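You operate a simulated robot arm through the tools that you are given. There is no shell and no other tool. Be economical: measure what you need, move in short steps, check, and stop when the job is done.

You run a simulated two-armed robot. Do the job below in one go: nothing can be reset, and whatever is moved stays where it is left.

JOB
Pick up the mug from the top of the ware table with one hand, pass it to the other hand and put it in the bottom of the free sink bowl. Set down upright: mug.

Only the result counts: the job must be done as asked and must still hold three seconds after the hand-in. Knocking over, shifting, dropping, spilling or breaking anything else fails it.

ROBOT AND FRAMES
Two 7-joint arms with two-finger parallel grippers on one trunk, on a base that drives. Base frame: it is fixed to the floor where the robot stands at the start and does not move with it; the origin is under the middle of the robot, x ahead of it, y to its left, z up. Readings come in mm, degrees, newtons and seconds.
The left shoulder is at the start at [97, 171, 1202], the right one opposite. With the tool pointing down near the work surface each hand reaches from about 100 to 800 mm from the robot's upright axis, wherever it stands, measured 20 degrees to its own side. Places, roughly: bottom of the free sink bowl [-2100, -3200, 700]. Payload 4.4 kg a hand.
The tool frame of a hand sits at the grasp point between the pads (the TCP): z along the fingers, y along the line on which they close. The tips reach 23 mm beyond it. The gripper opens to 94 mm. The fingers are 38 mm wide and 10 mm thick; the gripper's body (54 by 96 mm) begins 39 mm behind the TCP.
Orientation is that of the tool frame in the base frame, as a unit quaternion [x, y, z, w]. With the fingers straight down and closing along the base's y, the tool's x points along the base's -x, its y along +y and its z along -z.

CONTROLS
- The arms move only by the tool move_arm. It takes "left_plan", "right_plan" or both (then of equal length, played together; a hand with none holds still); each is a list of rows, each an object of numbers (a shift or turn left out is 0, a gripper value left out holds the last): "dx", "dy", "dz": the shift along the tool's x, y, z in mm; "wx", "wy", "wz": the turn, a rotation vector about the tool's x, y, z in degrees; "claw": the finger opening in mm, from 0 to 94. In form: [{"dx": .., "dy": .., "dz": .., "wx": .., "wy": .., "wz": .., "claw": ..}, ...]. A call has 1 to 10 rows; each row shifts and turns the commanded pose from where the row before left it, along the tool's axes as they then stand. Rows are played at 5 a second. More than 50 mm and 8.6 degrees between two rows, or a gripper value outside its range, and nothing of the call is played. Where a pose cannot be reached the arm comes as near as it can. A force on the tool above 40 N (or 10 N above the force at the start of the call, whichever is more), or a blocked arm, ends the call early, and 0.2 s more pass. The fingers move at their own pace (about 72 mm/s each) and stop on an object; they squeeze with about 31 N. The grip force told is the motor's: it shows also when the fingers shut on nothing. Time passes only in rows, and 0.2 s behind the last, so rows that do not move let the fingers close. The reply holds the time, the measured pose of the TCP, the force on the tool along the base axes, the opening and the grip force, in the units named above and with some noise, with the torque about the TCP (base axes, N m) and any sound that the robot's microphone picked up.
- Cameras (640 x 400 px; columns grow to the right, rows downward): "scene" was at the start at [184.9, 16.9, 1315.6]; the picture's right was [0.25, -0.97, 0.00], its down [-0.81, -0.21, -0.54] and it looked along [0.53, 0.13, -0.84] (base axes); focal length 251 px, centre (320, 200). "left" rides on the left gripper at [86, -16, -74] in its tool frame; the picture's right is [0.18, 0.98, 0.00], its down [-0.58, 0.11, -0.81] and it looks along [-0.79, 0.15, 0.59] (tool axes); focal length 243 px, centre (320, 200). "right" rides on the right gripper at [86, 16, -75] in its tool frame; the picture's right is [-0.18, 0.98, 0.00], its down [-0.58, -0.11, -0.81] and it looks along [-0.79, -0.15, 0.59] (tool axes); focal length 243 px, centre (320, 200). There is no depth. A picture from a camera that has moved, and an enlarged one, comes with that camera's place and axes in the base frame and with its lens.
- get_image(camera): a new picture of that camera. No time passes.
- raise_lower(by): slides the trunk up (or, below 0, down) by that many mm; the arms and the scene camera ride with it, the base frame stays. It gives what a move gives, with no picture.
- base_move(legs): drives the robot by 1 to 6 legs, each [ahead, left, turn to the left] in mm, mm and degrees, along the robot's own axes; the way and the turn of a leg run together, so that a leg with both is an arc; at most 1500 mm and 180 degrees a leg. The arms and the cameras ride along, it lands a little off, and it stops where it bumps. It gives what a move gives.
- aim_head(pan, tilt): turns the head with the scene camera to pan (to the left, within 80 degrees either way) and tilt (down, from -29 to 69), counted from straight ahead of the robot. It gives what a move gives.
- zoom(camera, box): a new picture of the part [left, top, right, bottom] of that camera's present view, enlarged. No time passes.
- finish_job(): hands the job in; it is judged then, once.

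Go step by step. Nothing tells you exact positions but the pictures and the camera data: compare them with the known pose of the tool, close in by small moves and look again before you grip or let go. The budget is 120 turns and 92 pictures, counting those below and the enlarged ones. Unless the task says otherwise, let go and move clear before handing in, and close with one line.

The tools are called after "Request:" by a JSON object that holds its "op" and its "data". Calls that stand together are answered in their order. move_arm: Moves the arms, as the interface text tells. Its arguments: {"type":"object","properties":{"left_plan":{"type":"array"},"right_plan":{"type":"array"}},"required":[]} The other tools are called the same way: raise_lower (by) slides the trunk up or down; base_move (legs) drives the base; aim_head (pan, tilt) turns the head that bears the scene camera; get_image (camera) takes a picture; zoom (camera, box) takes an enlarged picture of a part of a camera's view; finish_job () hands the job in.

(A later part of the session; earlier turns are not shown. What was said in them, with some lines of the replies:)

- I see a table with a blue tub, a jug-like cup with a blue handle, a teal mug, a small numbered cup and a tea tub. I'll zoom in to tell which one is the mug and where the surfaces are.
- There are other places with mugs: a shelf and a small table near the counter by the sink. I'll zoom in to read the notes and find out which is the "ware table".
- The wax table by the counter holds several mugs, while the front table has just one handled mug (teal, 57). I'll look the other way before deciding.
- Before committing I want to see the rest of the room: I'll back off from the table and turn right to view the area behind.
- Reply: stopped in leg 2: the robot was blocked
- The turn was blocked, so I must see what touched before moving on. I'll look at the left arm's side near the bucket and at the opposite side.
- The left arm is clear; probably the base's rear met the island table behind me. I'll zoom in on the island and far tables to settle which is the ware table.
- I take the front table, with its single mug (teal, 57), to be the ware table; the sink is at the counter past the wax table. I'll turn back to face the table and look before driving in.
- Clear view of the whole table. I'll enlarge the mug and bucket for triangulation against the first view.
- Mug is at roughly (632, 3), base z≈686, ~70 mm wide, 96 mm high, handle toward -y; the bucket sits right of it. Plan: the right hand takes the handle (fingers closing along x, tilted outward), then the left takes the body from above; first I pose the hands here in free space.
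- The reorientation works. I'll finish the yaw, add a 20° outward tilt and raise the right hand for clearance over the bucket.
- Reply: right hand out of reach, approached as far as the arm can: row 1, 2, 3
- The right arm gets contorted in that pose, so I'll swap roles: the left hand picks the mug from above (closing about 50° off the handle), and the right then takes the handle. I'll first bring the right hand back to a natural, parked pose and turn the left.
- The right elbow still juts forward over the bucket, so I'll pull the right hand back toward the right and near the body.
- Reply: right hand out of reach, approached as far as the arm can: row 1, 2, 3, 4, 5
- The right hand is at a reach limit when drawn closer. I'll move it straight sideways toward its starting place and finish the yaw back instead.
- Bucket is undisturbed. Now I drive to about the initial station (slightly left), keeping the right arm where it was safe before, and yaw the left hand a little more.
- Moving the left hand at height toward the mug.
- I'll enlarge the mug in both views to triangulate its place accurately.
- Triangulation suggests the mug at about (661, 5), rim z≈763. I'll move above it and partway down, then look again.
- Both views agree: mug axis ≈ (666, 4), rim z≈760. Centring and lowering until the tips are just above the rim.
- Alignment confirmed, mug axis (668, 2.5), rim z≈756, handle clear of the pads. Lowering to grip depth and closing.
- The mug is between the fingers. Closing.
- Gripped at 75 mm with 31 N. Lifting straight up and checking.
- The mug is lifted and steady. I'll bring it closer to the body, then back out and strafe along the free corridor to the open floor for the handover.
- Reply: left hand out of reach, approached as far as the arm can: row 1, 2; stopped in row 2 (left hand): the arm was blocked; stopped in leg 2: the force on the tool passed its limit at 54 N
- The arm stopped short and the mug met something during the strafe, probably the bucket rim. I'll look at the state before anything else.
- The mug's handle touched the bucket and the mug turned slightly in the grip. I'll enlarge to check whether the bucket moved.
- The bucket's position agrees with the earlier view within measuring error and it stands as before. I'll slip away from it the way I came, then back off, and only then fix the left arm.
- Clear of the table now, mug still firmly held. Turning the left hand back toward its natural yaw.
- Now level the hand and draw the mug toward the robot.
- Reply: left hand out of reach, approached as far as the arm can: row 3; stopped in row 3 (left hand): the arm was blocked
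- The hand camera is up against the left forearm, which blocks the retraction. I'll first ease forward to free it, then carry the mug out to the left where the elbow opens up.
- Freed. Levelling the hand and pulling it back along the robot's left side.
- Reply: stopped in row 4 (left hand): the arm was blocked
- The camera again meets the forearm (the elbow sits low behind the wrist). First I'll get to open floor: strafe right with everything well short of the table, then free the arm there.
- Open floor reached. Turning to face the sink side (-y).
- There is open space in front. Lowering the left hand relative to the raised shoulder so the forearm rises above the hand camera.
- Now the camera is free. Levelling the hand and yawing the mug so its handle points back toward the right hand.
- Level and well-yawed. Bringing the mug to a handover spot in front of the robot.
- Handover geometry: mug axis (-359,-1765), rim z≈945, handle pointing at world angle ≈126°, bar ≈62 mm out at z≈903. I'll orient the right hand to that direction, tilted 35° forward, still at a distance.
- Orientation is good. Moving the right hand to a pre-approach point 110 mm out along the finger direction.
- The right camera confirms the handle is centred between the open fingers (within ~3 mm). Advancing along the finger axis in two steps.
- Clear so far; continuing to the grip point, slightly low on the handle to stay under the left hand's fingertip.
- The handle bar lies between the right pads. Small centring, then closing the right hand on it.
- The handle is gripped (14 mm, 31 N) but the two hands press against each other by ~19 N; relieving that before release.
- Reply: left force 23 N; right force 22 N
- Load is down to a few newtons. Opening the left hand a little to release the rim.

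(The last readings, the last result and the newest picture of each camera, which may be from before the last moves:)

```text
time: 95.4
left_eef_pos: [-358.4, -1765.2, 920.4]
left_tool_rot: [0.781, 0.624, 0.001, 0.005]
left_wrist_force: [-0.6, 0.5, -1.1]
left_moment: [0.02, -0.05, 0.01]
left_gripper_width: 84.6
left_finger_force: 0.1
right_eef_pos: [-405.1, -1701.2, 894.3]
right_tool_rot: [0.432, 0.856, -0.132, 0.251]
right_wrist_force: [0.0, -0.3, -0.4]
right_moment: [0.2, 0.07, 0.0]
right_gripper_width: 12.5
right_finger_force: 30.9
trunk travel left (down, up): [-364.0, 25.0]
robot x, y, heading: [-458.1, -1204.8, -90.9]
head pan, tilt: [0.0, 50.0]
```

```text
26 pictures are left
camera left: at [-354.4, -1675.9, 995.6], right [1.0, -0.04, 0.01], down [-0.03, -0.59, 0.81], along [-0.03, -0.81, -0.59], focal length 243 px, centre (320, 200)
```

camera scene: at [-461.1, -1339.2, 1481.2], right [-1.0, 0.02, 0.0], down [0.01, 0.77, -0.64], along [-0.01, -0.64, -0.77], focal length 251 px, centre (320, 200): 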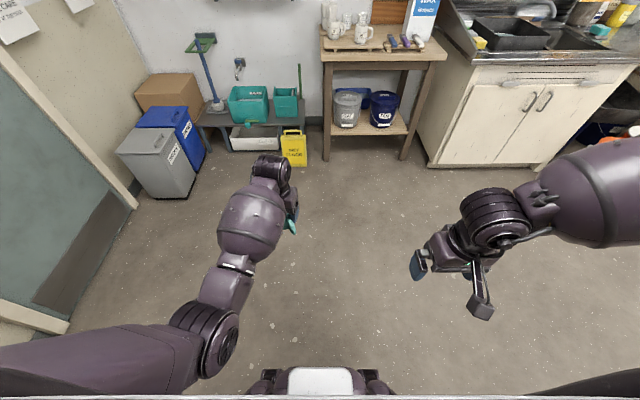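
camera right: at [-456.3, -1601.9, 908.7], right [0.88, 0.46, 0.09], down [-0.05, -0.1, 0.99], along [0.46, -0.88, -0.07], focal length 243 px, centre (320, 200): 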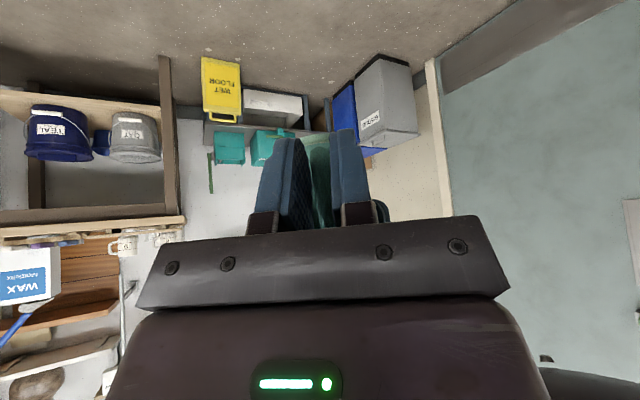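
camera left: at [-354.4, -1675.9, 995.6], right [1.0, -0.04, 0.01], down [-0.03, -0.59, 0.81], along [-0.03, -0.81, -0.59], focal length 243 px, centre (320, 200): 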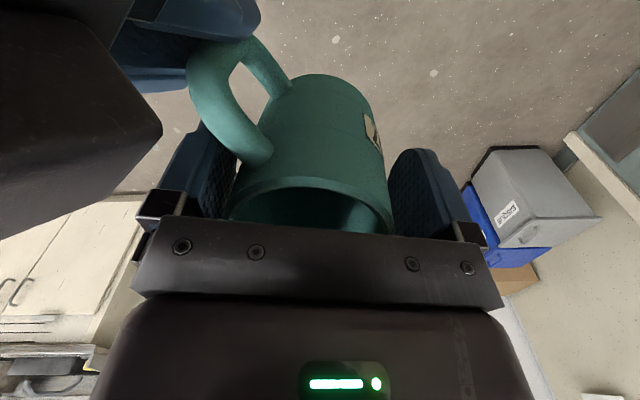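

The right hand holds the mug, tilted only slightly. Withdrawing the left hand straight up.

Request:
{"op": "move_arm", "data": {"left_plan": [{"dz": -15}, {"dz": -25}, {"dz": -30}, {"dz": -40}, {}]}}

Request:
{"op": "get_image", "data": {"camera": "left"}}

```text
time: 96.5
left_eef_pos: [-234.1, -1780.5, 1020.0]
left_tool_rot: [0.744, 0.659, 0.078, 0.079]
left_wrist_force: [-0.6, 0.2, -0.1]
left_moment: [-0.02, -0.02, -0.03]
left_gripper_width: 83.9
left_finger_force: 0.2
left hand out of reach, approached as far as the arm can: row 4
right_eef_pos: [-405.4, -1701.5, 893.3]
right_tool_rot: [0.431, 0.857, -0.13, 0.25]
right_wrist_force: [0.2, 0.2, 0.4]
right_moment: [0.19, 0.08, 0.03]
right_gripper_width: 12.6
right_finger_force: 31.9
trunk travel left (down, up): [-364.0, 25.0]
robot x, y, heading: [-458.2, -1204.3, -91.1]
head pan, tilt: [0.0, 50.0]
stopped in row 5 (left hand): the arm was blocked; the commanded pose is now the measured one
```

```text
25 pictures are left
camera left: at [-254.1, -1691.5, 1091.4], right [0.97, 0.07, 0.22], down [-0.14, -0.58, 0.8], along [0.18, -0.81, -0.55], focal length 243 px, centre (320, 200)
```

left: 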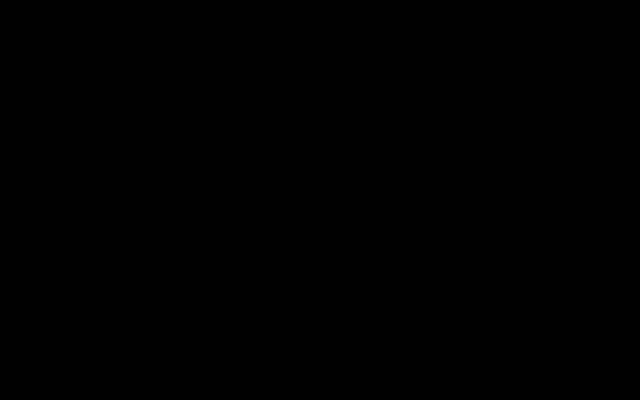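

Left is free of the mug. Moving it further away to the left and down, then checking the mug from the head.

Request:
{"op": "move_arm", "data": {"left_plan": [{"dy": 40, "dz": 25}, {"dy": 40, "dz": 25}, {"dy": 40, "dz": 25}, {"dy": 40, "dz": 25}, {}]}}

Request:
{"op": "get_image", "data": {"camera": "scene"}}

Request:
{"op": "get_image", "data": {"camera": "right"}}

```text
time: 97.7
left_eef_pos: [-59.4, -1801.4, 957.4]
left_tool_rot: [0.745, 0.658, 0.078, 0.078]
left_wrist_force: [0.1, -0.3, 0.3]
left_moment: [0.02, -0.04, 0.0]
left_gripper_width: 84.3
left_finger_force: 0.1
right_eef_pos: [-405.5, -1702.1, 893.2]
right_tool_rot: [0.431, 0.857, -0.131, 0.251]
right_wrist_force: [0.2, 0.0, 0.7]
right_moment: [0.25, 0.12, -0.02]
right_gripper_width: 12.6
right_finger_force: 30.6
trunk travel left (down, up): [-364.0, 25.0]
robot x, y, heading: [-458.7, -1205.8, -90.9]
head pan, tilt: [0.0, 50.0]
```

```text
24 pictures are left
camera scene: at [-462.0, -1339.0, 1481.2], right [-1.0, 0.02, 0.0], down [0.02, 0.77, -0.64], along [-0.01, -0.64, -0.77], focal length 251 px, centre (320, 200)
```

scene: 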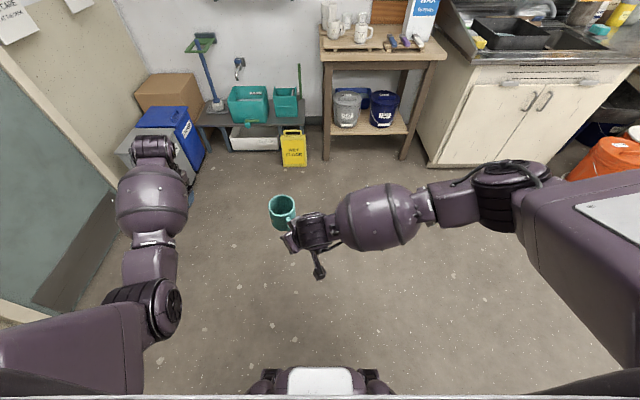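

```text
23 pictures are left
camera right: at [-459.7, -1601.9, 908.9], right [0.88, 0.46, 0.09], down [-0.05, -0.1, 0.99], along [0.47, -0.88, -0.07], focal length 243 px, centre (320, 200)
```

right: 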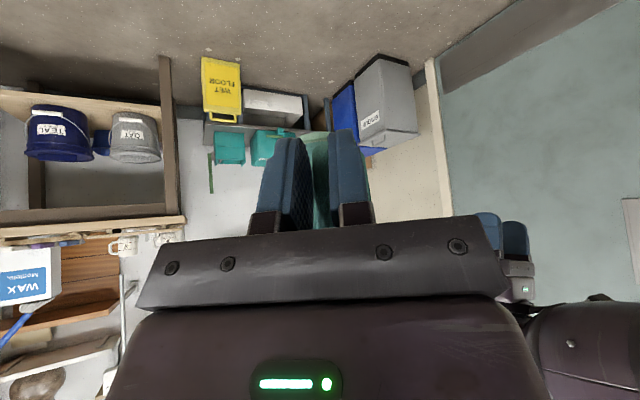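

The handover succeeded; the mug hangs nearly upright from the right hand. I'll tuck the left hand back toward the robot before driving.

Request:
{"op": "move_arm", "data": {"left_plan": [{"dx": 42, "dz": 12}, {"dx": 42, "dz": 12}, {"dx": 42, "dz": 12}, {"dx": 42, "dz": 12}, {"dx": 42, "dz": 12}, {"dx": 42, "dz": 12}, {}]}}

Request:
{"op": "zoom", "data": {"camera": "scene", "box": [240, 170, 360, 290]}}

```text
time: 99.3
left_eef_pos: [-12.8, -1550.4, 891.0]
left_tool_rot: [0.744, 0.659, 0.078, 0.079]
left_wrist_force: [0.4, 0.0, 0.4]
left_moment: [0.01, -0.01, 0.0]
left_gripper_width: 83.8
left_finger_force: 0.0
right_eef_pos: [-405.4, -1702.6, 892.5]
right_tool_rot: [0.431, 0.857, -0.13, 0.251]
right_wrist_force: [0.0, 0.5, 0.0]
right_moment: [0.18, 0.1, 0.0]
right_gripper_width: 12.7
right_finger_force: 31.2
trunk travel left (down, up): [-364.0, 25.0]
robot x, y, heading: [-458.0, -1205.5, -91.1]
head pan, tilt: [0.0, 50.0]
```

```text
3.33 times, centred on (300, 230) of scene
camera zoom: at [-461.6, -1339.9, 1481.1], right [-1.0, 0.02, 0.0], down [0.02, 0.77, -0.64], along [-0.01, -0.64, -0.77], focal length 836 px, centre (387, 100)
```

zoom: 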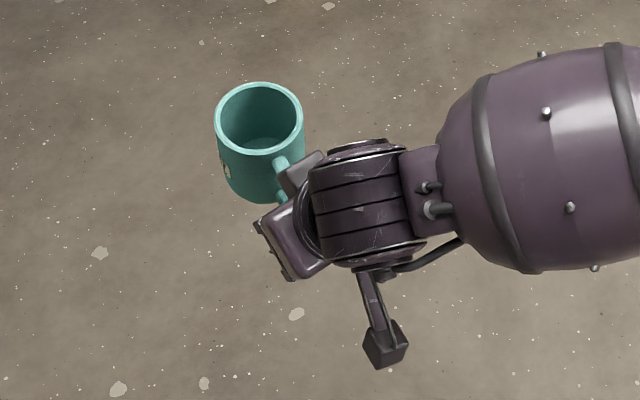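

Left arm tucked. Driving toward the sink in stages: strafing right across the open floor, then partly ahead.

Request:
{"op": "base_move", "data": {"legs": [[0, -1450, 0], [700, 0, 0]]}}

Request:
{"op": "aim_head", "data": {"pan": -12, "tilt": 35}}

Request:
{"op": "get_image", "data": {"camera": "scene"}}

```text
time: 115.7
left_eef_pos: [-1502.9, -2225.2, 891.9]
left_tool_rot: [0.751, 0.651, 0.077, 0.08]
left_wrist_force: [-0.2, -0.8, 0.6]
left_moment: [0.02, 0.0, 0.0]
left_gripper_width: 84.2
left_finger_force: 0.1
right_eef_pos: [-1897.7, -2368.4, 893.1]
right_tool_rot: [0.44, 0.853, -0.133, 0.249]
right_wrist_force: [0.0, -0.9, 0.0]
right_moment: [0.22, 0.11, 0.0]
right_gripper_width: 12.6
right_finger_force: 30.8
trunk travel left (down, up): [-364.0, 25.0]
robot x, y, heading: [-1942.2, -1872.8, -92.0]
head pan, tilt: [0.0, 50.0]
```

```text
time: 116.5
left_eef_pos: [-1502.6, -2225.6, 891.3]
left_tool_rot: [0.751, 0.651, 0.077, 0.08]
left_wrist_force: [0.2, 0.2, 0.2]
left_moment: [-0.03, 0.02, -0.01]
left_gripper_width: 84.2
left_finger_force: 0.1
right_eef_pos: [-1897.3, -2369.7, 893.5]
right_tool_rot: [0.441, 0.852, -0.133, 0.249]
right_wrist_force: [-0.3, -0.2, 0.1]
right_moment: [0.18, 0.11, -0.01]
right_gripper_width: 12.7
right_finger_force: 31.2
trunk travel left (down, up): [-364.0, 25.0]
robot x, y, heading: [-1939.4, -1874.1, -92.1]
head pan, tilt: [-12.0, 35.0]
```

```text
21 pictures are left
camera scene: at [-1965.1, -2013.5, 1502.8], right [-0.97, 0.25, 0.0], down [0.14, 0.56, -0.82], along [-0.2, -0.79, -0.57], focal length 251 px, centre (320, 200)
```

scene: 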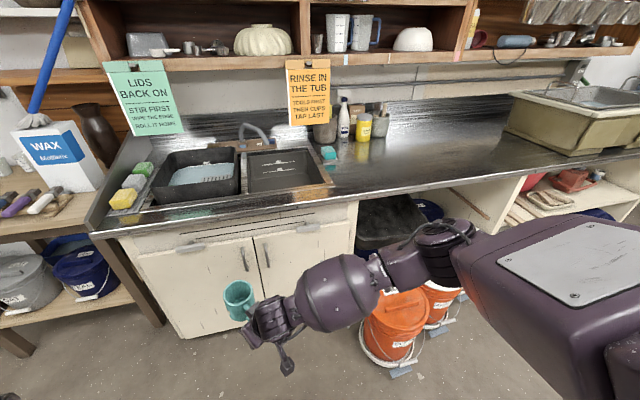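

The left bowl is filled with something; the right one looks empty. Zooming on the sink.

Request:
{"op": "zoom", "data": {"camera": "scene", "box": [130, 120, 350, 230]}}

```text
2.91 times, centred on (240, 175) of scene
camera zoom: at [-1965.1, -2013.5, 1502.8], right [-0.97, 0.25, 0.0], down [0.14, 0.56, -0.82], along [-0.2, -0.79, -0.57], focal length 729 px, centre (553, 273)
```

zoom: 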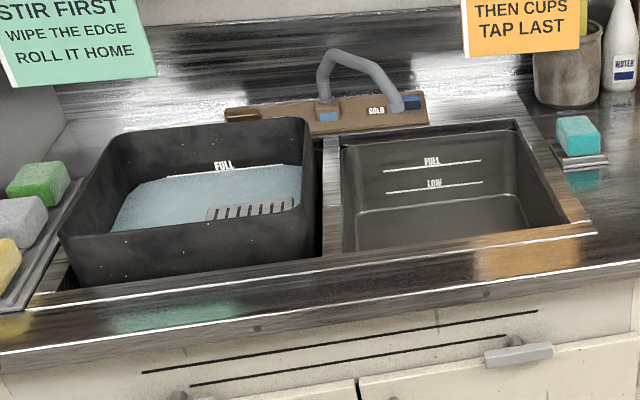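

The free bowl is the right one (the left holds a tub of water): roughly x -1880…-2240, y -2970…-3390, rim z≈900. I'll raise the mug and shift it to the robot's right so the arm comes in steeper.

Request:
{"op": "move_arm", "data": {"right_plan": [{"dx": -2.3, "dy": -27.6, "dz": -28}, {"dx": -2.3, "dy": -27.6, "dz": -28}, {"dx": -2.3, "dy": -27.6, "dz": -28}, {"dx": -2.3, "dy": -27.6, "dz": -28}, {"dx": -2.3, "dy": -27.6, "dz": -28}, {"dx": -2.3, "dy": -27.6, "dz": -28}, {}]}}

Request:
{"op": "get_image", "data": {"camera": "scene"}}

```text
time: 118.1
left_eef_pos: [-1502.8, -2225.6, 891.7]
left_tool_rot: [0.75, 0.652, 0.076, 0.079]
left_wrist_force: [-0.7, 0.5, -0.1]
left_moment: [-0.02, -0.02, -0.02]
left_gripper_width: 84.1
left_finger_force: 0.0
right_eef_pos: [-2076.5, -2398.1, 1043.6]
right_tool_rot: [0.44, 0.852, -0.134, 0.249]
right_wrist_force: [0.4, -0.9, -3.4]
right_moment: [0.23, 0.14, -0.01]
right_gripper_width: 12.6
right_finger_force: 30.9
trunk travel left (down, up): [-364.0, 25.0]
robot x, y, heading: [-1941.0, -1871.4, -92.6]
head pan, tilt: [-12.0, 35.0]
```

```text
19 pictures are left
camera scene: at [-1964.6, -2013.8, 1502.8], right [-0.97, 0.25, 0.0], down [0.14, 0.56, -0.82], along [-0.2, -0.79, -0.57], focal length 251 px, centre (320, 200)
```

scene: 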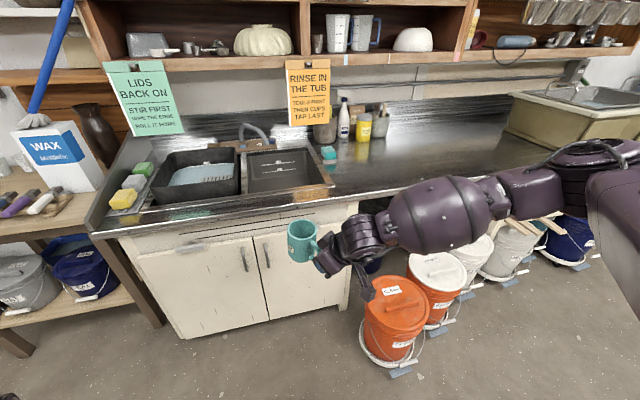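

The forearm will slope steeply once lowered, so the tilted handle grip should fit into the bowl. I tuck the left hand a bit further and drive ahead toward the sink.

Request:
{"op": "move_arm", "data": {"left_plan": [{"dx": 40}, {"dx": 40}, {}]}}

Request:
{"op": "base_move", "data": {"legs": [[560, 45, 0]]}}

Request:
{"op": "aim_head", "data": {"pan": -10, "tilt": 50}}

Request:
{"op": "get_image", "data": {"camera": "scene"}}

```text
time: 118.9
left_eef_pos: [-1493.6, -2147.6, 891.5]
left_tool_rot: [0.751, 0.652, 0.076, 0.079]
left_wrist_force: [0.3, -0.3, 1.0]
left_moment: [-0.01, 0.0, 0.01]
left_gripper_width: 84.0
left_finger_force: 0.2
right_eef_pos: [-2076.3, -2400.0, 1042.3]
right_tool_rot: [0.44, 0.852, -0.133, 0.248]
right_wrist_force: [-0.3, -0.2, -2.3]
right_moment: [0.2, 0.16, -0.02]
right_gripper_width: 12.7
right_finger_force: 31.5
trunk travel left (down, up): [-364.0, 25.0]
robot x, y, heading: [-1939.0, -1870.8, -92.4]
head pan, tilt: [-12.0, 35.0]
```

```text
time: 122.1
left_eef_pos: [-1469.4, -2710.4, 891.5]
left_tool_rot: [0.751, 0.651, 0.077, 0.079]
left_wrist_force: [0.9, -0.3, -1.1]
left_moment: [-0.02, 0.01, 0.01]
left_gripper_width: 84.0
left_finger_force: 0.2
right_eef_pos: [-2053.8, -2960.1, 1042.6]
right_tool_rot: [0.44, 0.852, -0.132, 0.249]
right_wrist_force: [-0.3, -0.1, -2.6]
right_moment: [0.21, 0.11, 0.03]
right_gripper_width: 12.7
right_finger_force: 30.6
trunk travel left (down, up): [-364.0, 25.0]
robot x, y, heading: [-1918.9, -2433.1, -92.1]
head pan, tilt: [-12.0, 35.0]
```

```text
time: 122.9
left_eef_pos: [-1471.3, -2709.7, 891.9]
left_tool_rot: [0.751, 0.651, 0.078, 0.079]
left_wrist_force: [-0.9, -0.2, -0.7]
left_moment: [0.0, 0.0, 0.02]
left_gripper_width: 83.8
left_finger_force: 0.1
right_eef_pos: [-2054.2, -2960.0, 1042.8]
right_tool_rot: [0.441, 0.852, -0.135, 0.249]
right_wrist_force: [-0.5, 0.3, -3.5]
right_moment: [0.21, 0.11, 0.03]
right_gripper_width: 12.9
right_finger_force: 31.3
trunk travel left (down, up): [-364.0, 25.0]
robot x, y, heading: [-1917.9, -2434.0, -92.3]
head pan, tilt: [-10.0, 50.0]
```

```text
18 pictures are left
camera scene: at [-1937.6, -2565.5, 1481.2], right [-0.98, 0.21, 0.0], down [0.16, 0.75, -0.64], along [-0.14, -0.63, -0.77], focal length 251 px, centre (320, 200)
```

scene: 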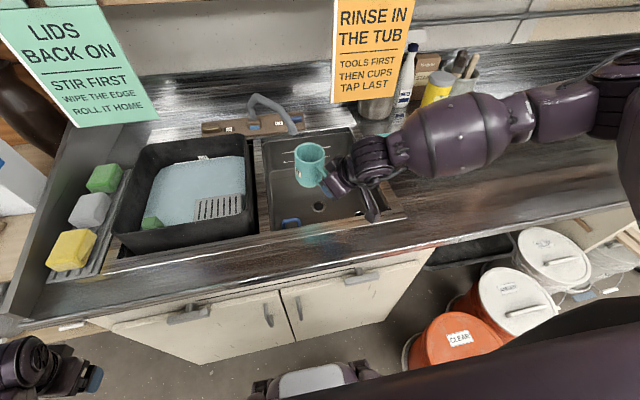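

Good view: the free bowl has a drain and a small blue object in its front-left corner, which I must avoid. Zooming in.

Request:
{"op": "zoom", "data": {"camera": "scene", "box": [240, 110, 420, 240]}}

```text
3.08 times, centred on (330, 175) of scene
camera zoom: at [-1937.6, -2565.5, 1481.2], right [-0.98, 0.21, 0.0], down [0.16, 0.75, -0.64], along [-0.14, -0.63, -0.77], focal length 771 px, centre (289, 277)
```

zoom: 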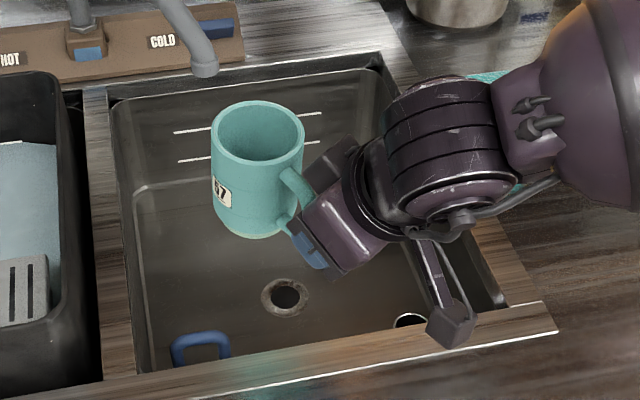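

The tap's spout overhangs near (-1997, -3240), so I'll place the mug around (-2100, -3255), rear-middle of the bowl. First I yaw the hand so that it trails straight toward the robot, keeping clear of the blue object and the right wall.

Request:
{"op": "move_arm", "data": {"right_plan": [{"wx": 3.8, "wz": 5.9}, {"wx": 3.8, "wz": 5.9}, {"wx": 3.8, "wz": 5.9}, {"wx": 3.8, "wz": 5.9}, {"wx": 3.8, "wz": 5.9}, {}]}}

Request:
{"op": "get_image", "data": {"camera": "scene"}}

```text
time: 124.3
left_eef_pos: [-1470.5, -2708.5, 891.1]
left_tool_rot: [0.75, 0.651, 0.078, 0.08]
left_wrist_force: [0.0, -0.7, 0.2]
left_moment: [-0.01, 0.01, 0.02]
left_gripper_width: 84.0
left_finger_force: 0.0
right_eef_pos: [-2054.1, -2960.1, 1042.6]
right_tool_rot: [0.677, 0.678, -0.204, 0.2]
right_wrist_force: [-0.6, -1.0, -3.5]
right_moment: [0.24, -0.01, -0.01]
right_gripper_width: 12.5
right_finger_force: 31.1
trunk travel left (down, up): [-364.0, 25.0]
robot x, y, heading: [-1919.2, -2435.7, -92.1]
head pan, tilt: [-10.0, 50.0]
```

```text
16 pictures are left
camera scene: at [-1937.8, -2565.4, 1481.2], right [-0.98, 0.21, 0.0], down [0.16, 0.75, -0.64], along [-0.14, -0.63, -0.77], focal length 251 px, centre (320, 200)
```

scene: 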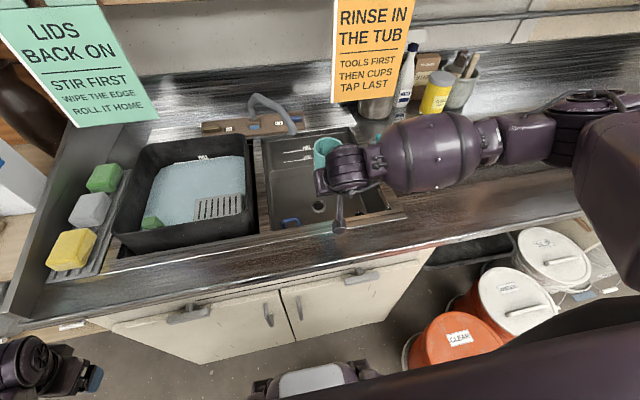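

Aligned. Driving in the last bit, then moving the mug over the bowl.

Request:
{"op": "base_move", "data": {"legs": [[90, -43, 0]]}}

Request:
{"op": "move_arm", "data": {"right_plan": [{"dx": -27, "dz": 18}, {"dx": -27, "dz": 18}, {"dx": -27, "dz": 18}, {"dx": -27, "dz": 18}, {}]}}

Request:
{"op": "zoom", "data": {"camera": "scene", "box": [220, 70, 460, 230]}}

```text
time: 125.4
left_eef_pos: [-1503.3, -2766.3, 893.2]
left_tool_rot: [0.748, 0.655, 0.074, 0.081]
left_wrist_force: [-0.4, 1.5, 0.1]
left_moment: [-0.02, 0.01, 0.02]
left_gripper_width: 84.0
left_finger_force: 0.0
right_eef_pos: [-2084.4, -3022.1, 1043.3]
right_tool_rot: [0.674, 0.681, -0.204, 0.2]
right_wrist_force: [-0.5, -0.1, -3.0]
right_moment: [0.18, -0.05, -0.01]
right_gripper_width: 12.7
right_finger_force: 31.3
trunk travel left (down, up): [-364.0, 25.0]
robot x, y, heading: [-1954.6, -2492.9, -91.7]
head pan, tilt: [-10.0, 50.0]
stopped in leg 1: the robot was blocked; the commanded pose is now the measured one
```

```text
time: 126.6
left_eef_pos: [-1504.1, -2766.9, 892.5]
left_tool_rot: [0.747, 0.656, 0.075, 0.081]
left_wrist_force: [0.1, 0.6, 0.2]
left_moment: [0.0, -0.03, 0.03]
left_gripper_width: 83.9
left_finger_force: 0.0
right_eef_pos: [-2084.7, -3153.9, 1040.8]
right_tool_rot: [0.674, 0.682, -0.203, 0.201]
right_wrist_force: [-0.9, 1.4, -3.0]
right_moment: [0.26, -0.03, -0.01]
right_gripper_width: 12.5
right_finger_force: 31.4
trunk travel left (down, up): [-364.0, 25.0]
robot x, y, heading: [-1952.2, -2497.3, -91.8]
head pan, tilt: [-10.0, 50.0]
```

```text
2.50 times, centred on (340, 150) of scene
camera zoom: at [-1972.1, -2626.1, 1481.2], right [-0.98, 0.2, 0.0], down [0.16, 0.75, -0.64], along [-0.13, -0.63, -0.77], focal length 627 px, centre (270, 325)
```

zoom: 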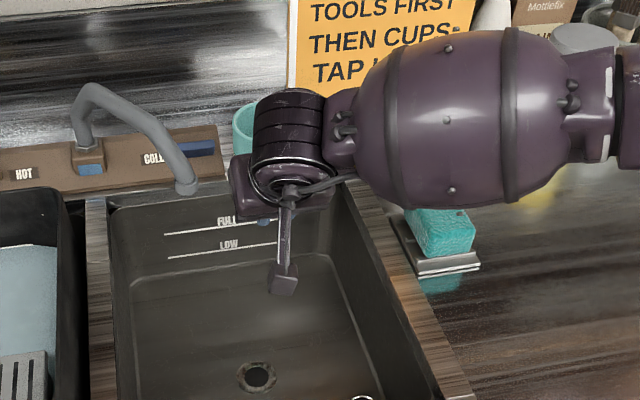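

The base stopped early against something; I check the floor on the right-front (bucket or cabinet) before continuing.

Request:
{"op": "aim_head", "data": {"pan": -25, "tilt": 66}}

Request:
{"op": "get_image", "data": {"camera": "scene"}}

```text
time: 127.4
left_eef_pos: [-1503.9, -2768.2, 892.0]
left_tool_rot: [0.748, 0.655, 0.075, 0.08]
left_wrist_force: [-0.4, -0.5, -0.3]
left_moment: [-0.01, 0.04, 0.0]
left_gripper_width: 83.8
left_finger_force: 0.1
right_eef_pos: [-2083.1, -3154.0, 1041.6]
right_tool_rot: [0.674, 0.682, -0.203, 0.201]
right_wrist_force: [0.7, 0.0, -2.2]
right_moment: [0.27, -0.04, 0.02]
right_gripper_width: 12.9
right_finger_force: 31.0
trunk travel left (down, up): [-364.0, 25.0]
robot x, y, heading: [-1957.7, -2496.5, -91.7]
head pan, tilt: [-25.0, 66.0]
```

```text
14 pictures are left
camera scene: at [-1982.9, -2604.3, 1462.0], right [-0.89, 0.45, 0.0], down [0.41, 0.82, -0.41], along [-0.18, -0.36, -0.91], focal length 251 px, centre (320, 200)
```

scene: 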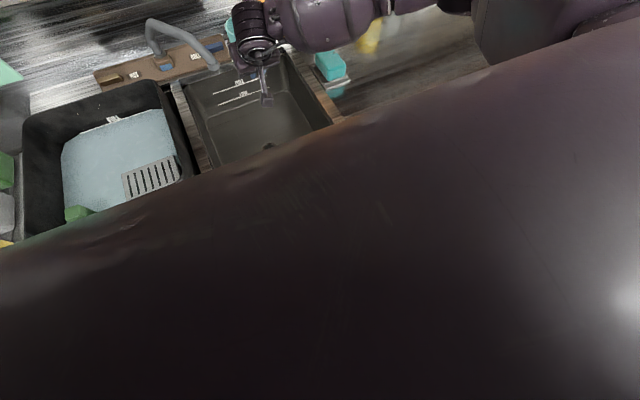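

Not visible from here; I'll check when backing off. Now shifting slightly and starting the descent into the bowl.

Request:
{"op": "move_arm", "data": {"right_plan": [{"dx": -16.6, "dy": -15.2, "dz": 11}, {"dx": 24.7, "dz": 37.7}, {"dx": 24.7, "dz": 37.7}, {"dx": 24.7, "dz": 37.7}, {}]}}

Request:
{"op": "aim_head", "data": {"pan": -10, "tilt": 55}}

Request:
{"op": "get_image", "data": {"camera": "scene"}}

Request:
{"op": "get_image", "data": {"camera": "right"}}

```text
time: 128.6
left_eef_pos: [-1503.2, -2767.5, 891.6]
left_tool_rot: [0.748, 0.655, 0.076, 0.081]
left_wrist_force: [-0.5, 0.2, -0.3]
left_moment: [-0.03, 0.02, 0.0]
left_gripper_width: 84.0
left_finger_force: 0.0
right_eef_pos: [-2101.5, -3174.5, 906.4]
right_tool_rot: [0.674, 0.682, -0.203, 0.2]
right_wrist_force: [-0.4, 0.6, -2.6]
right_moment: [0.24, 0.03, -0.02]
right_gripper_width: 12.3
right_finger_force: 31.0
trunk travel left (down, up): [-364.0, 25.0]
robot x, y, heading: [-1951.7, -2490.3, -91.9]
head pan, tilt: [-25.0, 66.0]
```

```text
time: 129.3
left_eef_pos: [-1504.1, -2766.8, 891.7]
left_tool_rot: [0.748, 0.655, 0.075, 0.081]
left_wrist_force: [0.3, 0.4, 0.2]
left_moment: [0.0, 0.01, -0.03]
left_gripper_width: 84.0
left_finger_force: 0.2
right_eef_pos: [-2102.0, -3174.3, 906.1]
right_tool_rot: [0.673, 0.682, -0.203, 0.201]
right_wrist_force: [-0.6, -1.2, -2.8]
right_moment: [0.26, -0.05, -0.01]
right_gripper_width: 12.4
right_finger_force: 31.2
trunk travel left (down, up): [-364.0, 25.0]
robot x, y, heading: [-1956.7, -2490.3, -91.9]
head pan, tilt: [-10.0, 55.0]
```

```text
13 pictures are left
camera scene: at [-1970.8, -2621.6, 1474.6], right [-0.98, 0.2, 0.0], down [0.17, 0.8, -0.57], along [-0.12, -0.56, -0.82], focal length 251 px, centre (320, 200)
```

scene: 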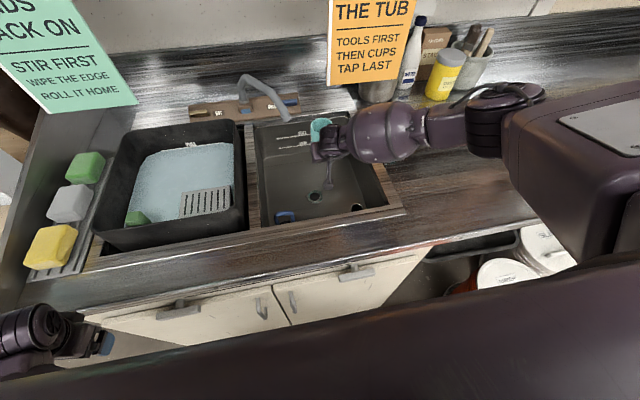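

```text
12 pictures are left
camera right: at [-2085.7, -3061.6, 920.9], right [0.98, -0.15, 0.09], down [-0.1, -0.05, 0.99], along [-0.14, -0.99, -0.06], focal length 243 px, centre (320, 200)
```

right: 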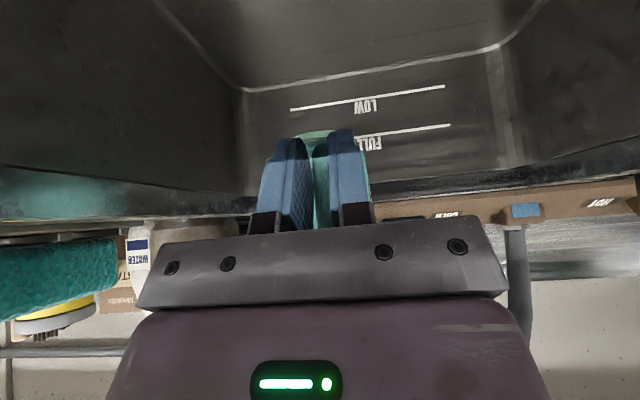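

The mug is inside the bowl's outline, with clear floor below it. I'll raise the trunk for forearm clearance and lower on in small steps, watching the force.

Request:
{"op": "raise_lower", "data": {"by": 24}}

Request:
{"op": "move_arm", "data": {"right_plan": [{"dx": 16.4, "dz": 25.1}, {"dx": 16.4, "dz": 25.1}, {"dx": 16.4, "dz": 25.1}, {}]}}

Request:
{"op": "get_image", "data": {"camera": "right"}}

```text
time: 130.0
left_eef_pos: [-1502.8, -2767.2, 916.4]
left_tool_rot: [0.748, 0.654, 0.076, 0.08]
left_wrist_force: [-0.6, -0.5, -0.5]
left_moment: [0.02, -0.02, -0.02]
left_gripper_width: 84.0
left_finger_force: 0.1
right_eef_pos: [-2100.2, -3174.7, 929.7]
right_tool_rot: [0.674, 0.682, -0.203, 0.2]
right_wrist_force: [0.0, -0.1, -3.7]
right_moment: [0.26, 0.0, 0.01]
right_gripper_width: 12.6
right_finger_force: 30.8
trunk travel left (down, up): [-388.0, 1.0]
robot x, y, heading: [-1951.9, -2494.9, -91.6]
head pan, tilt: [-10.0, 55.0]
```

```text
time: 131.0
left_eef_pos: [-1504.1, -2767.9, 917.3]
left_tool_rot: [0.747, 0.655, 0.076, 0.08]
left_wrist_force: [-0.2, -0.7, 0.2]
left_moment: [0.02, 0.0, -0.01]
left_gripper_width: 84.2
left_finger_force: 0.0
right_eef_pos: [-2100.7, -3173.9, 840.1]
right_tool_rot: [0.674, 0.682, -0.204, 0.2]
right_wrist_force: [-0.3, 0.0, -3.0]
right_moment: [0.25, -0.02, -0.01]
right_gripper_width: 12.7
right_finger_force: 31.0
trunk travel left (down, up): [-388.0, 1.0]
robot x, y, heading: [-1952.3, -2494.2, -91.9]
head pan, tilt: [-10.0, 55.0]
```

```text
11 pictures are left
camera right: at [-2085.9, -3062.9, 854.6], right [0.98, -0.15, 0.09], down [-0.1, -0.05, 0.99], along [-0.14, -0.99, -0.06], focal length 243 px, centre (320, 200)
```

right: 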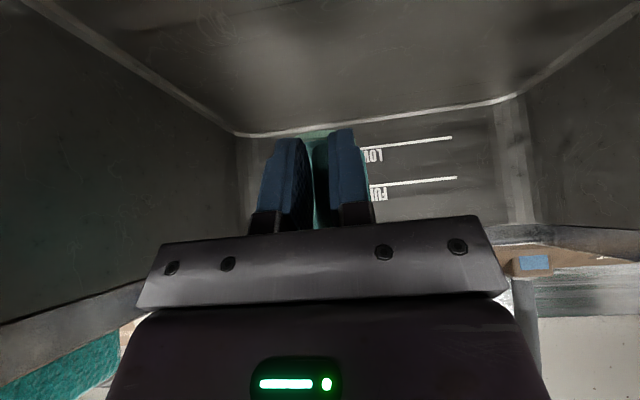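

From parallax the bowl floor is at about z 710–720, so contact is expected with TCP near 755–765. Lowering to 785, then creeping.

Request:
{"op": "move_arm", "data": {"right_plan": [{"dx": 13.7, "dz": 20.9}, {"dx": 13.7, "dz": 20.9}, {"dx": 2.7, "dz": 4.2}, {}]}}

Request:
{"op": "get_image", "data": {"camera": "right"}}

Request:
{"op": "get_image", "data": {"camera": "scene"}}

```text
time: 132.0
left_eef_pos: [-1504.1, -2768.1, 916.3]
left_tool_rot: [0.747, 0.656, 0.075, 0.08]
left_wrist_force: [0.0, -0.8, -0.1]
left_moment: [-0.02, -0.02, 0.0]
left_gripper_width: 83.8
left_finger_force: 0.1
right_eef_pos: [-2101.0, -3174.0, 784.9]
right_tool_rot: [0.674, 0.682, -0.204, 0.2]
right_wrist_force: [0.1, -1.3, -3.3]
right_moment: [0.25, -0.02, 0.0]
right_gripper_width: 12.6
right_finger_force: 30.7
trunk travel left (down, up): [-388.0, 1.0]
robot x, y, heading: [-1957.2, -2492.1, -91.7]
head pan, tilt: [-10.0, 55.0]
```

```text
10 pictures are left
camera right: at [-2086.3, -3061.7, 799.8], right [0.99, -0.14, 0.09], down [-0.1, -0.05, 0.99], along [-0.14, -0.99, -0.06], focal length 243 px, centre (320, 200)
```

right: 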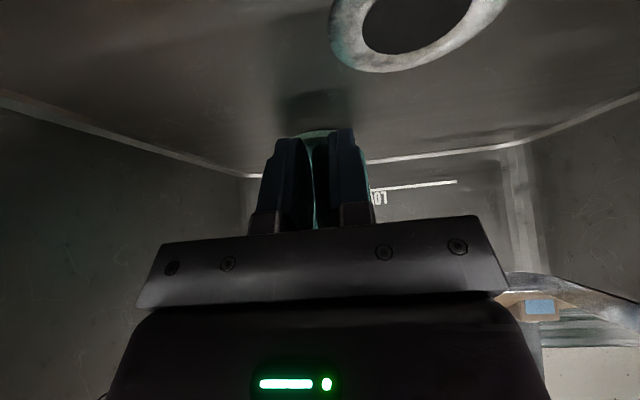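

```text
9 pictures are left
camera scene: at [-1970.6, -2623.8, 1497.5], right [-0.98, 0.2, 0.0], down [0.17, 0.8, -0.57], along [-0.12, -0.56, -0.82], focal length 251 px, centre (320, 200)
```

scene: 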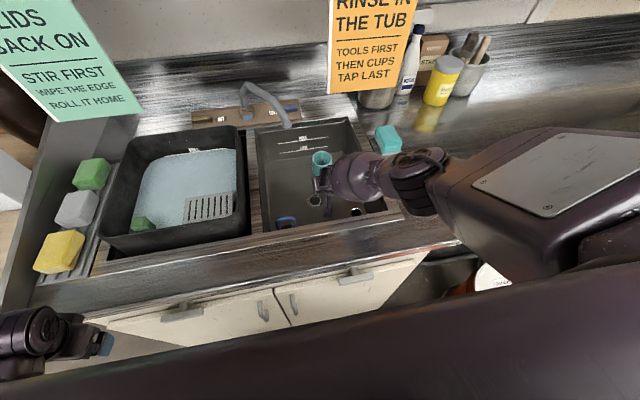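

The mug's shadow is close beneath it and the drain is to the side. Creeping down.

Request:
{"op": "move_arm", "data": {"right_plan": [{"dx": 2.7, "dz": 4.2}, {"dx": 2.7, "dz": 4.2}, {"dx": 2.2, "dz": 3.4}, {}]}}

```text
time: 133.0
left_eef_pos: [-1502.9, -2765.8, 916.5]
left_tool_rot: [0.747, 0.655, 0.076, 0.081]
left_wrist_force: [0.3, 0.3, 0.2]
left_moment: [0.0, -0.02, -0.01]
left_gripper_width: 84.0
left_finger_force: 0.1
right_eef_pos: [-2100.9, -3171.8, 773.9]
right_tool_rot: [0.673, 0.682, -0.205, 0.201]
right_wrist_force: [0.3, 0.5, 17.6]
right_moment: [-1.03, 0.07, 0.03]
right_gripper_width: 12.7
right_finger_force: 31.4
trunk travel left (down, up): [-388.0, 1.0]
robot x, y, heading: [-1953.1, -2493.3, -91.5]
head pan, tilt: [-10.0, 55.0]
```

Contact with the floor of the bowl at 18 N. Checking uprightness before letting go.

Request:
{"op": "zoom", "data": {"camera": "scene", "box": [250, 110, 400, 230]}}

Request:
{"op": "zoom", "data": {"camera": "right", "box": [220, 60, 420, 240]}}

```text
3.33 times, centred on (325, 170) of scene
camera zoom: at [-1970.4, -2621.7, 1497.7], right [-0.98, 0.2, 0.0], down [0.17, 0.8, -0.57], along [-0.12, -0.56, -0.82], focal length 836 px, centre (303, 300)
```

zoom: 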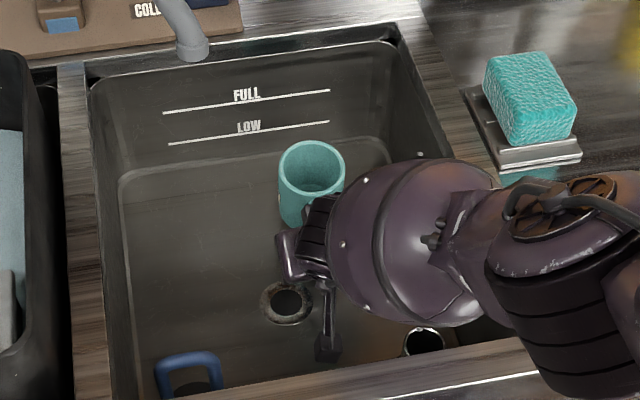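

```text
2.22 times, centred on (320, 150) of right
camera zoom: at [-2085.5, -3060.9, 787.9], right [0.99, -0.14, 0.09], down [-0.1, -0.04, 0.99], along [-0.14, -0.99, -0.06], focal length 539 px, centre (320, 311)
```

zoom: 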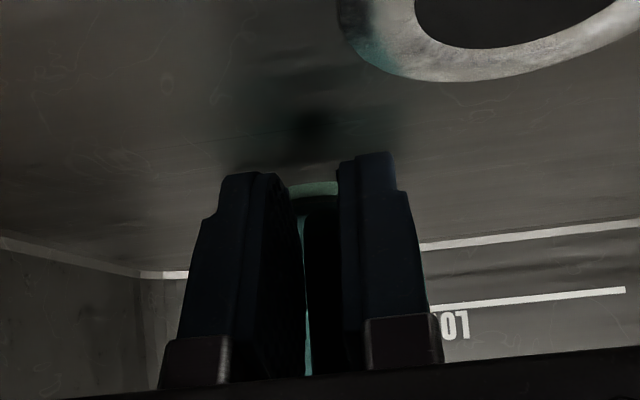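

The mug stands on the bowl floor, level as far as I can see, away from the drain and other items. Easing the pressure slightly and opening the right hand.

Request:
{"op": "move_arm", "data": {"right_plan": [{"dx": -0.8, "dz": -1.2}, {"claw": 18}, {"claw": 30}, {"claw": 40}, {}, {}]}}

Request:
{"op": "zoom", "data": {"camera": "scene", "box": [250, 110, 400, 230]}}

```text
time: 134.4
left_eef_pos: [-1504.4, -2767.6, 917.1]
left_tool_rot: [0.748, 0.654, 0.076, 0.081]
left_wrist_force: [-0.2, 0.8, -1.0]
left_moment: [0.0, 0.02, -0.02]
left_gripper_width: 83.9
left_finger_force: 0.1
right_eef_pos: [-2100.9, -3173.3, 773.1]
right_tool_rot: [0.674, 0.682, -0.204, 0.2]
right_wrist_force: [-0.3, 0.2, -0.3]
right_moment: [-0.01, 0.0, 0.01]
right_gripper_width: 39.8
right_finger_force: 0.0
trunk travel left (down, up): [-388.0, 1.0]
robot x, y, heading: [-1952.9, -2489.9, -91.7]
head pan, tilt: [-10.0, 55.0]
```

```text
3.33 times, centred on (325, 170) of scene
camera zoom: at [-1970.7, -2623.4, 1497.5], right [-0.98, 0.2, 0.0], down [0.17, 0.8, -0.57], along [-0.12, -0.56, -0.82], focal length 836 px, centre (303, 300)
```

zoom: 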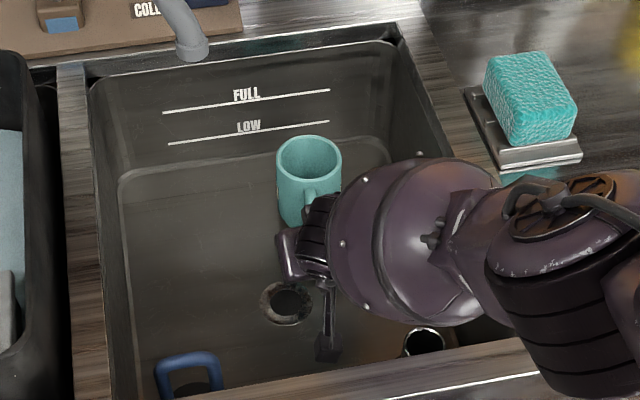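

Mug settled upright. Backing the fingers out along their axis, then straight up.

Request:
{"op": "move_arm", "data": {"right_plan": [{"dz": -20}, {"dz": -20}, {"dz": -20}, {"dx": -16.4, "dz": -25.1}, {"dx": -24, "dz": -37}, {"dx": -24, "dz": -37}, {"dx": -24, "dz": -37}, {"dx": -24, "dz": -37}, {}]}}

Request:
{"op": "base_move", "data": {"legs": [[-300, 0, 0]]}}

Request:
{"op": "get_image", "data": {"camera": "scene"}}

```text
time: 136.4
left_eef_pos: [-1504.5, -2767.9, 916.9]
left_tool_rot: [0.748, 0.655, 0.075, 0.08]
left_wrist_force: [0.3, 0.2, 0.1]
left_moment: [0.0, -0.01, 0.0]
left_gripper_width: 84.1
left_finger_force: 0.1
right_eef_pos: [-2098.6, -3140.3, 1030.8]
right_tool_rot: [0.674, 0.681, -0.204, 0.2]
right_wrist_force: [-0.1, -0.3, -0.1]
right_moment: [-0.01, -0.02, 0.01]
right_gripper_width: 39.8
right_finger_force: 0.0
trunk travel left (down, up): [-388.0, 1.0]
robot x, y, heading: [-1955.4, -2494.8, -91.5]
head pan, tilt: [-10.0, 55.0]
```

```text
time: 138.5
left_eef_pos: [-1494.1, -2467.4, 917.5]
left_tool_rot: [0.747, 0.655, 0.075, 0.081]
left_wrist_force: [0.2, 0.0, 0.1]
left_moment: [0.02, -0.01, 0.02]
left_gripper_width: 84.0
left_finger_force: 0.2
right_eef_pos: [-2089.2, -2841.2, 1032.0]
right_tool_rot: [0.674, 0.682, -0.203, 0.201]
right_wrist_force: [-1.2, 0.1, -0.3]
right_moment: [0.0, 0.0, 0.01]
right_gripper_width: 39.7
right_finger_force: 0.0
trunk travel left (down, up): [-388.0, 1.0]
robot x, y, heading: [-1948.1, -2195.2, -91.7]
head pan, tilt: [-10.0, 55.0]
```

```text
5 pictures are left
camera scene: at [-1961.9, -2323.3, 1497.6], right [-0.98, 0.2, 0.0], down [0.17, 0.8, -0.57], along [-0.12, -0.56, -0.82], focal length 251 px, centre (320, 200)
```

scene: 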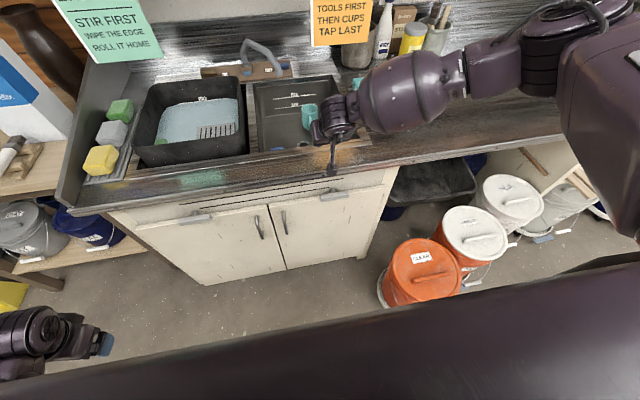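

The buckets on the floor are where they were. A last check of the mug in the bowl.

Request:
{"op": "move_arm", "data": {"right_plan": [{"dy": -40}, {"dy": -40}, {"dy": -40}, {}]}}

Request:
{"op": "zoom", "data": {"camera": "scene", "box": [220, 60, 380, 170]}}

```text
time: 139.5
left_eef_pos: [-1493.5, -2468.6, 916.0]
left_tool_rot: [0.748, 0.655, 0.075, 0.08]
left_wrist_force: [-0.2, -0.4, -0.6]
left_moment: [-0.03, 0.01, 0.01]
left_gripper_width: 84.1
left_finger_force: 0.1
right_eef_pos: [-2210.2, -2842.2, 1030.6]
right_tool_rot: [0.672, 0.683, -0.203, 0.201]
right_wrist_force: [-0.7, -0.6, -0.9]
right_moment: [-0.02, 0.05, -0.02]
right_gripper_width: 39.7
right_finger_force: 0.1
trunk travel left (down, up): [-388.0, 1.0]
robot x, y, heading: [-1944.0, -2195.0, -91.6]
head pan, tilt: [-10.0, 55.0]
```

```text
3.64 times, centred on (300, 115) of scene
camera zoom: at [-1960.6, -2324.6, 1497.5], right [-0.98, 0.2, 0.0], down [0.16, 0.8, -0.57], along [-0.12, -0.56, -0.82], focal length 912 px, centre (393, 509)
```

zoom: 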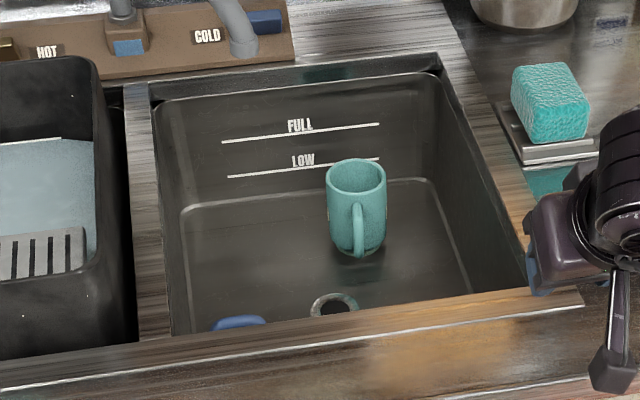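

The teal mug stands upright on the floor of the free right-hand bowl and both hands are clear of it, so I'm handing in.

Request:
{"op": "finish_job", "data": {}}

```text
The job is handed in.
```

I picked the teal mug (no. 57) up with the left hand, passed it to the right hand, and set it upright on the bottom of the free right-hand sink bowl. On the way, the mug's handle pressed against the TEAL bucket on the ware table. The base also stopped twice against something I couldn't see. Nothing looked moved in the pictures afterwards, but I could only judge the bucket's position to about 10–15 mm.
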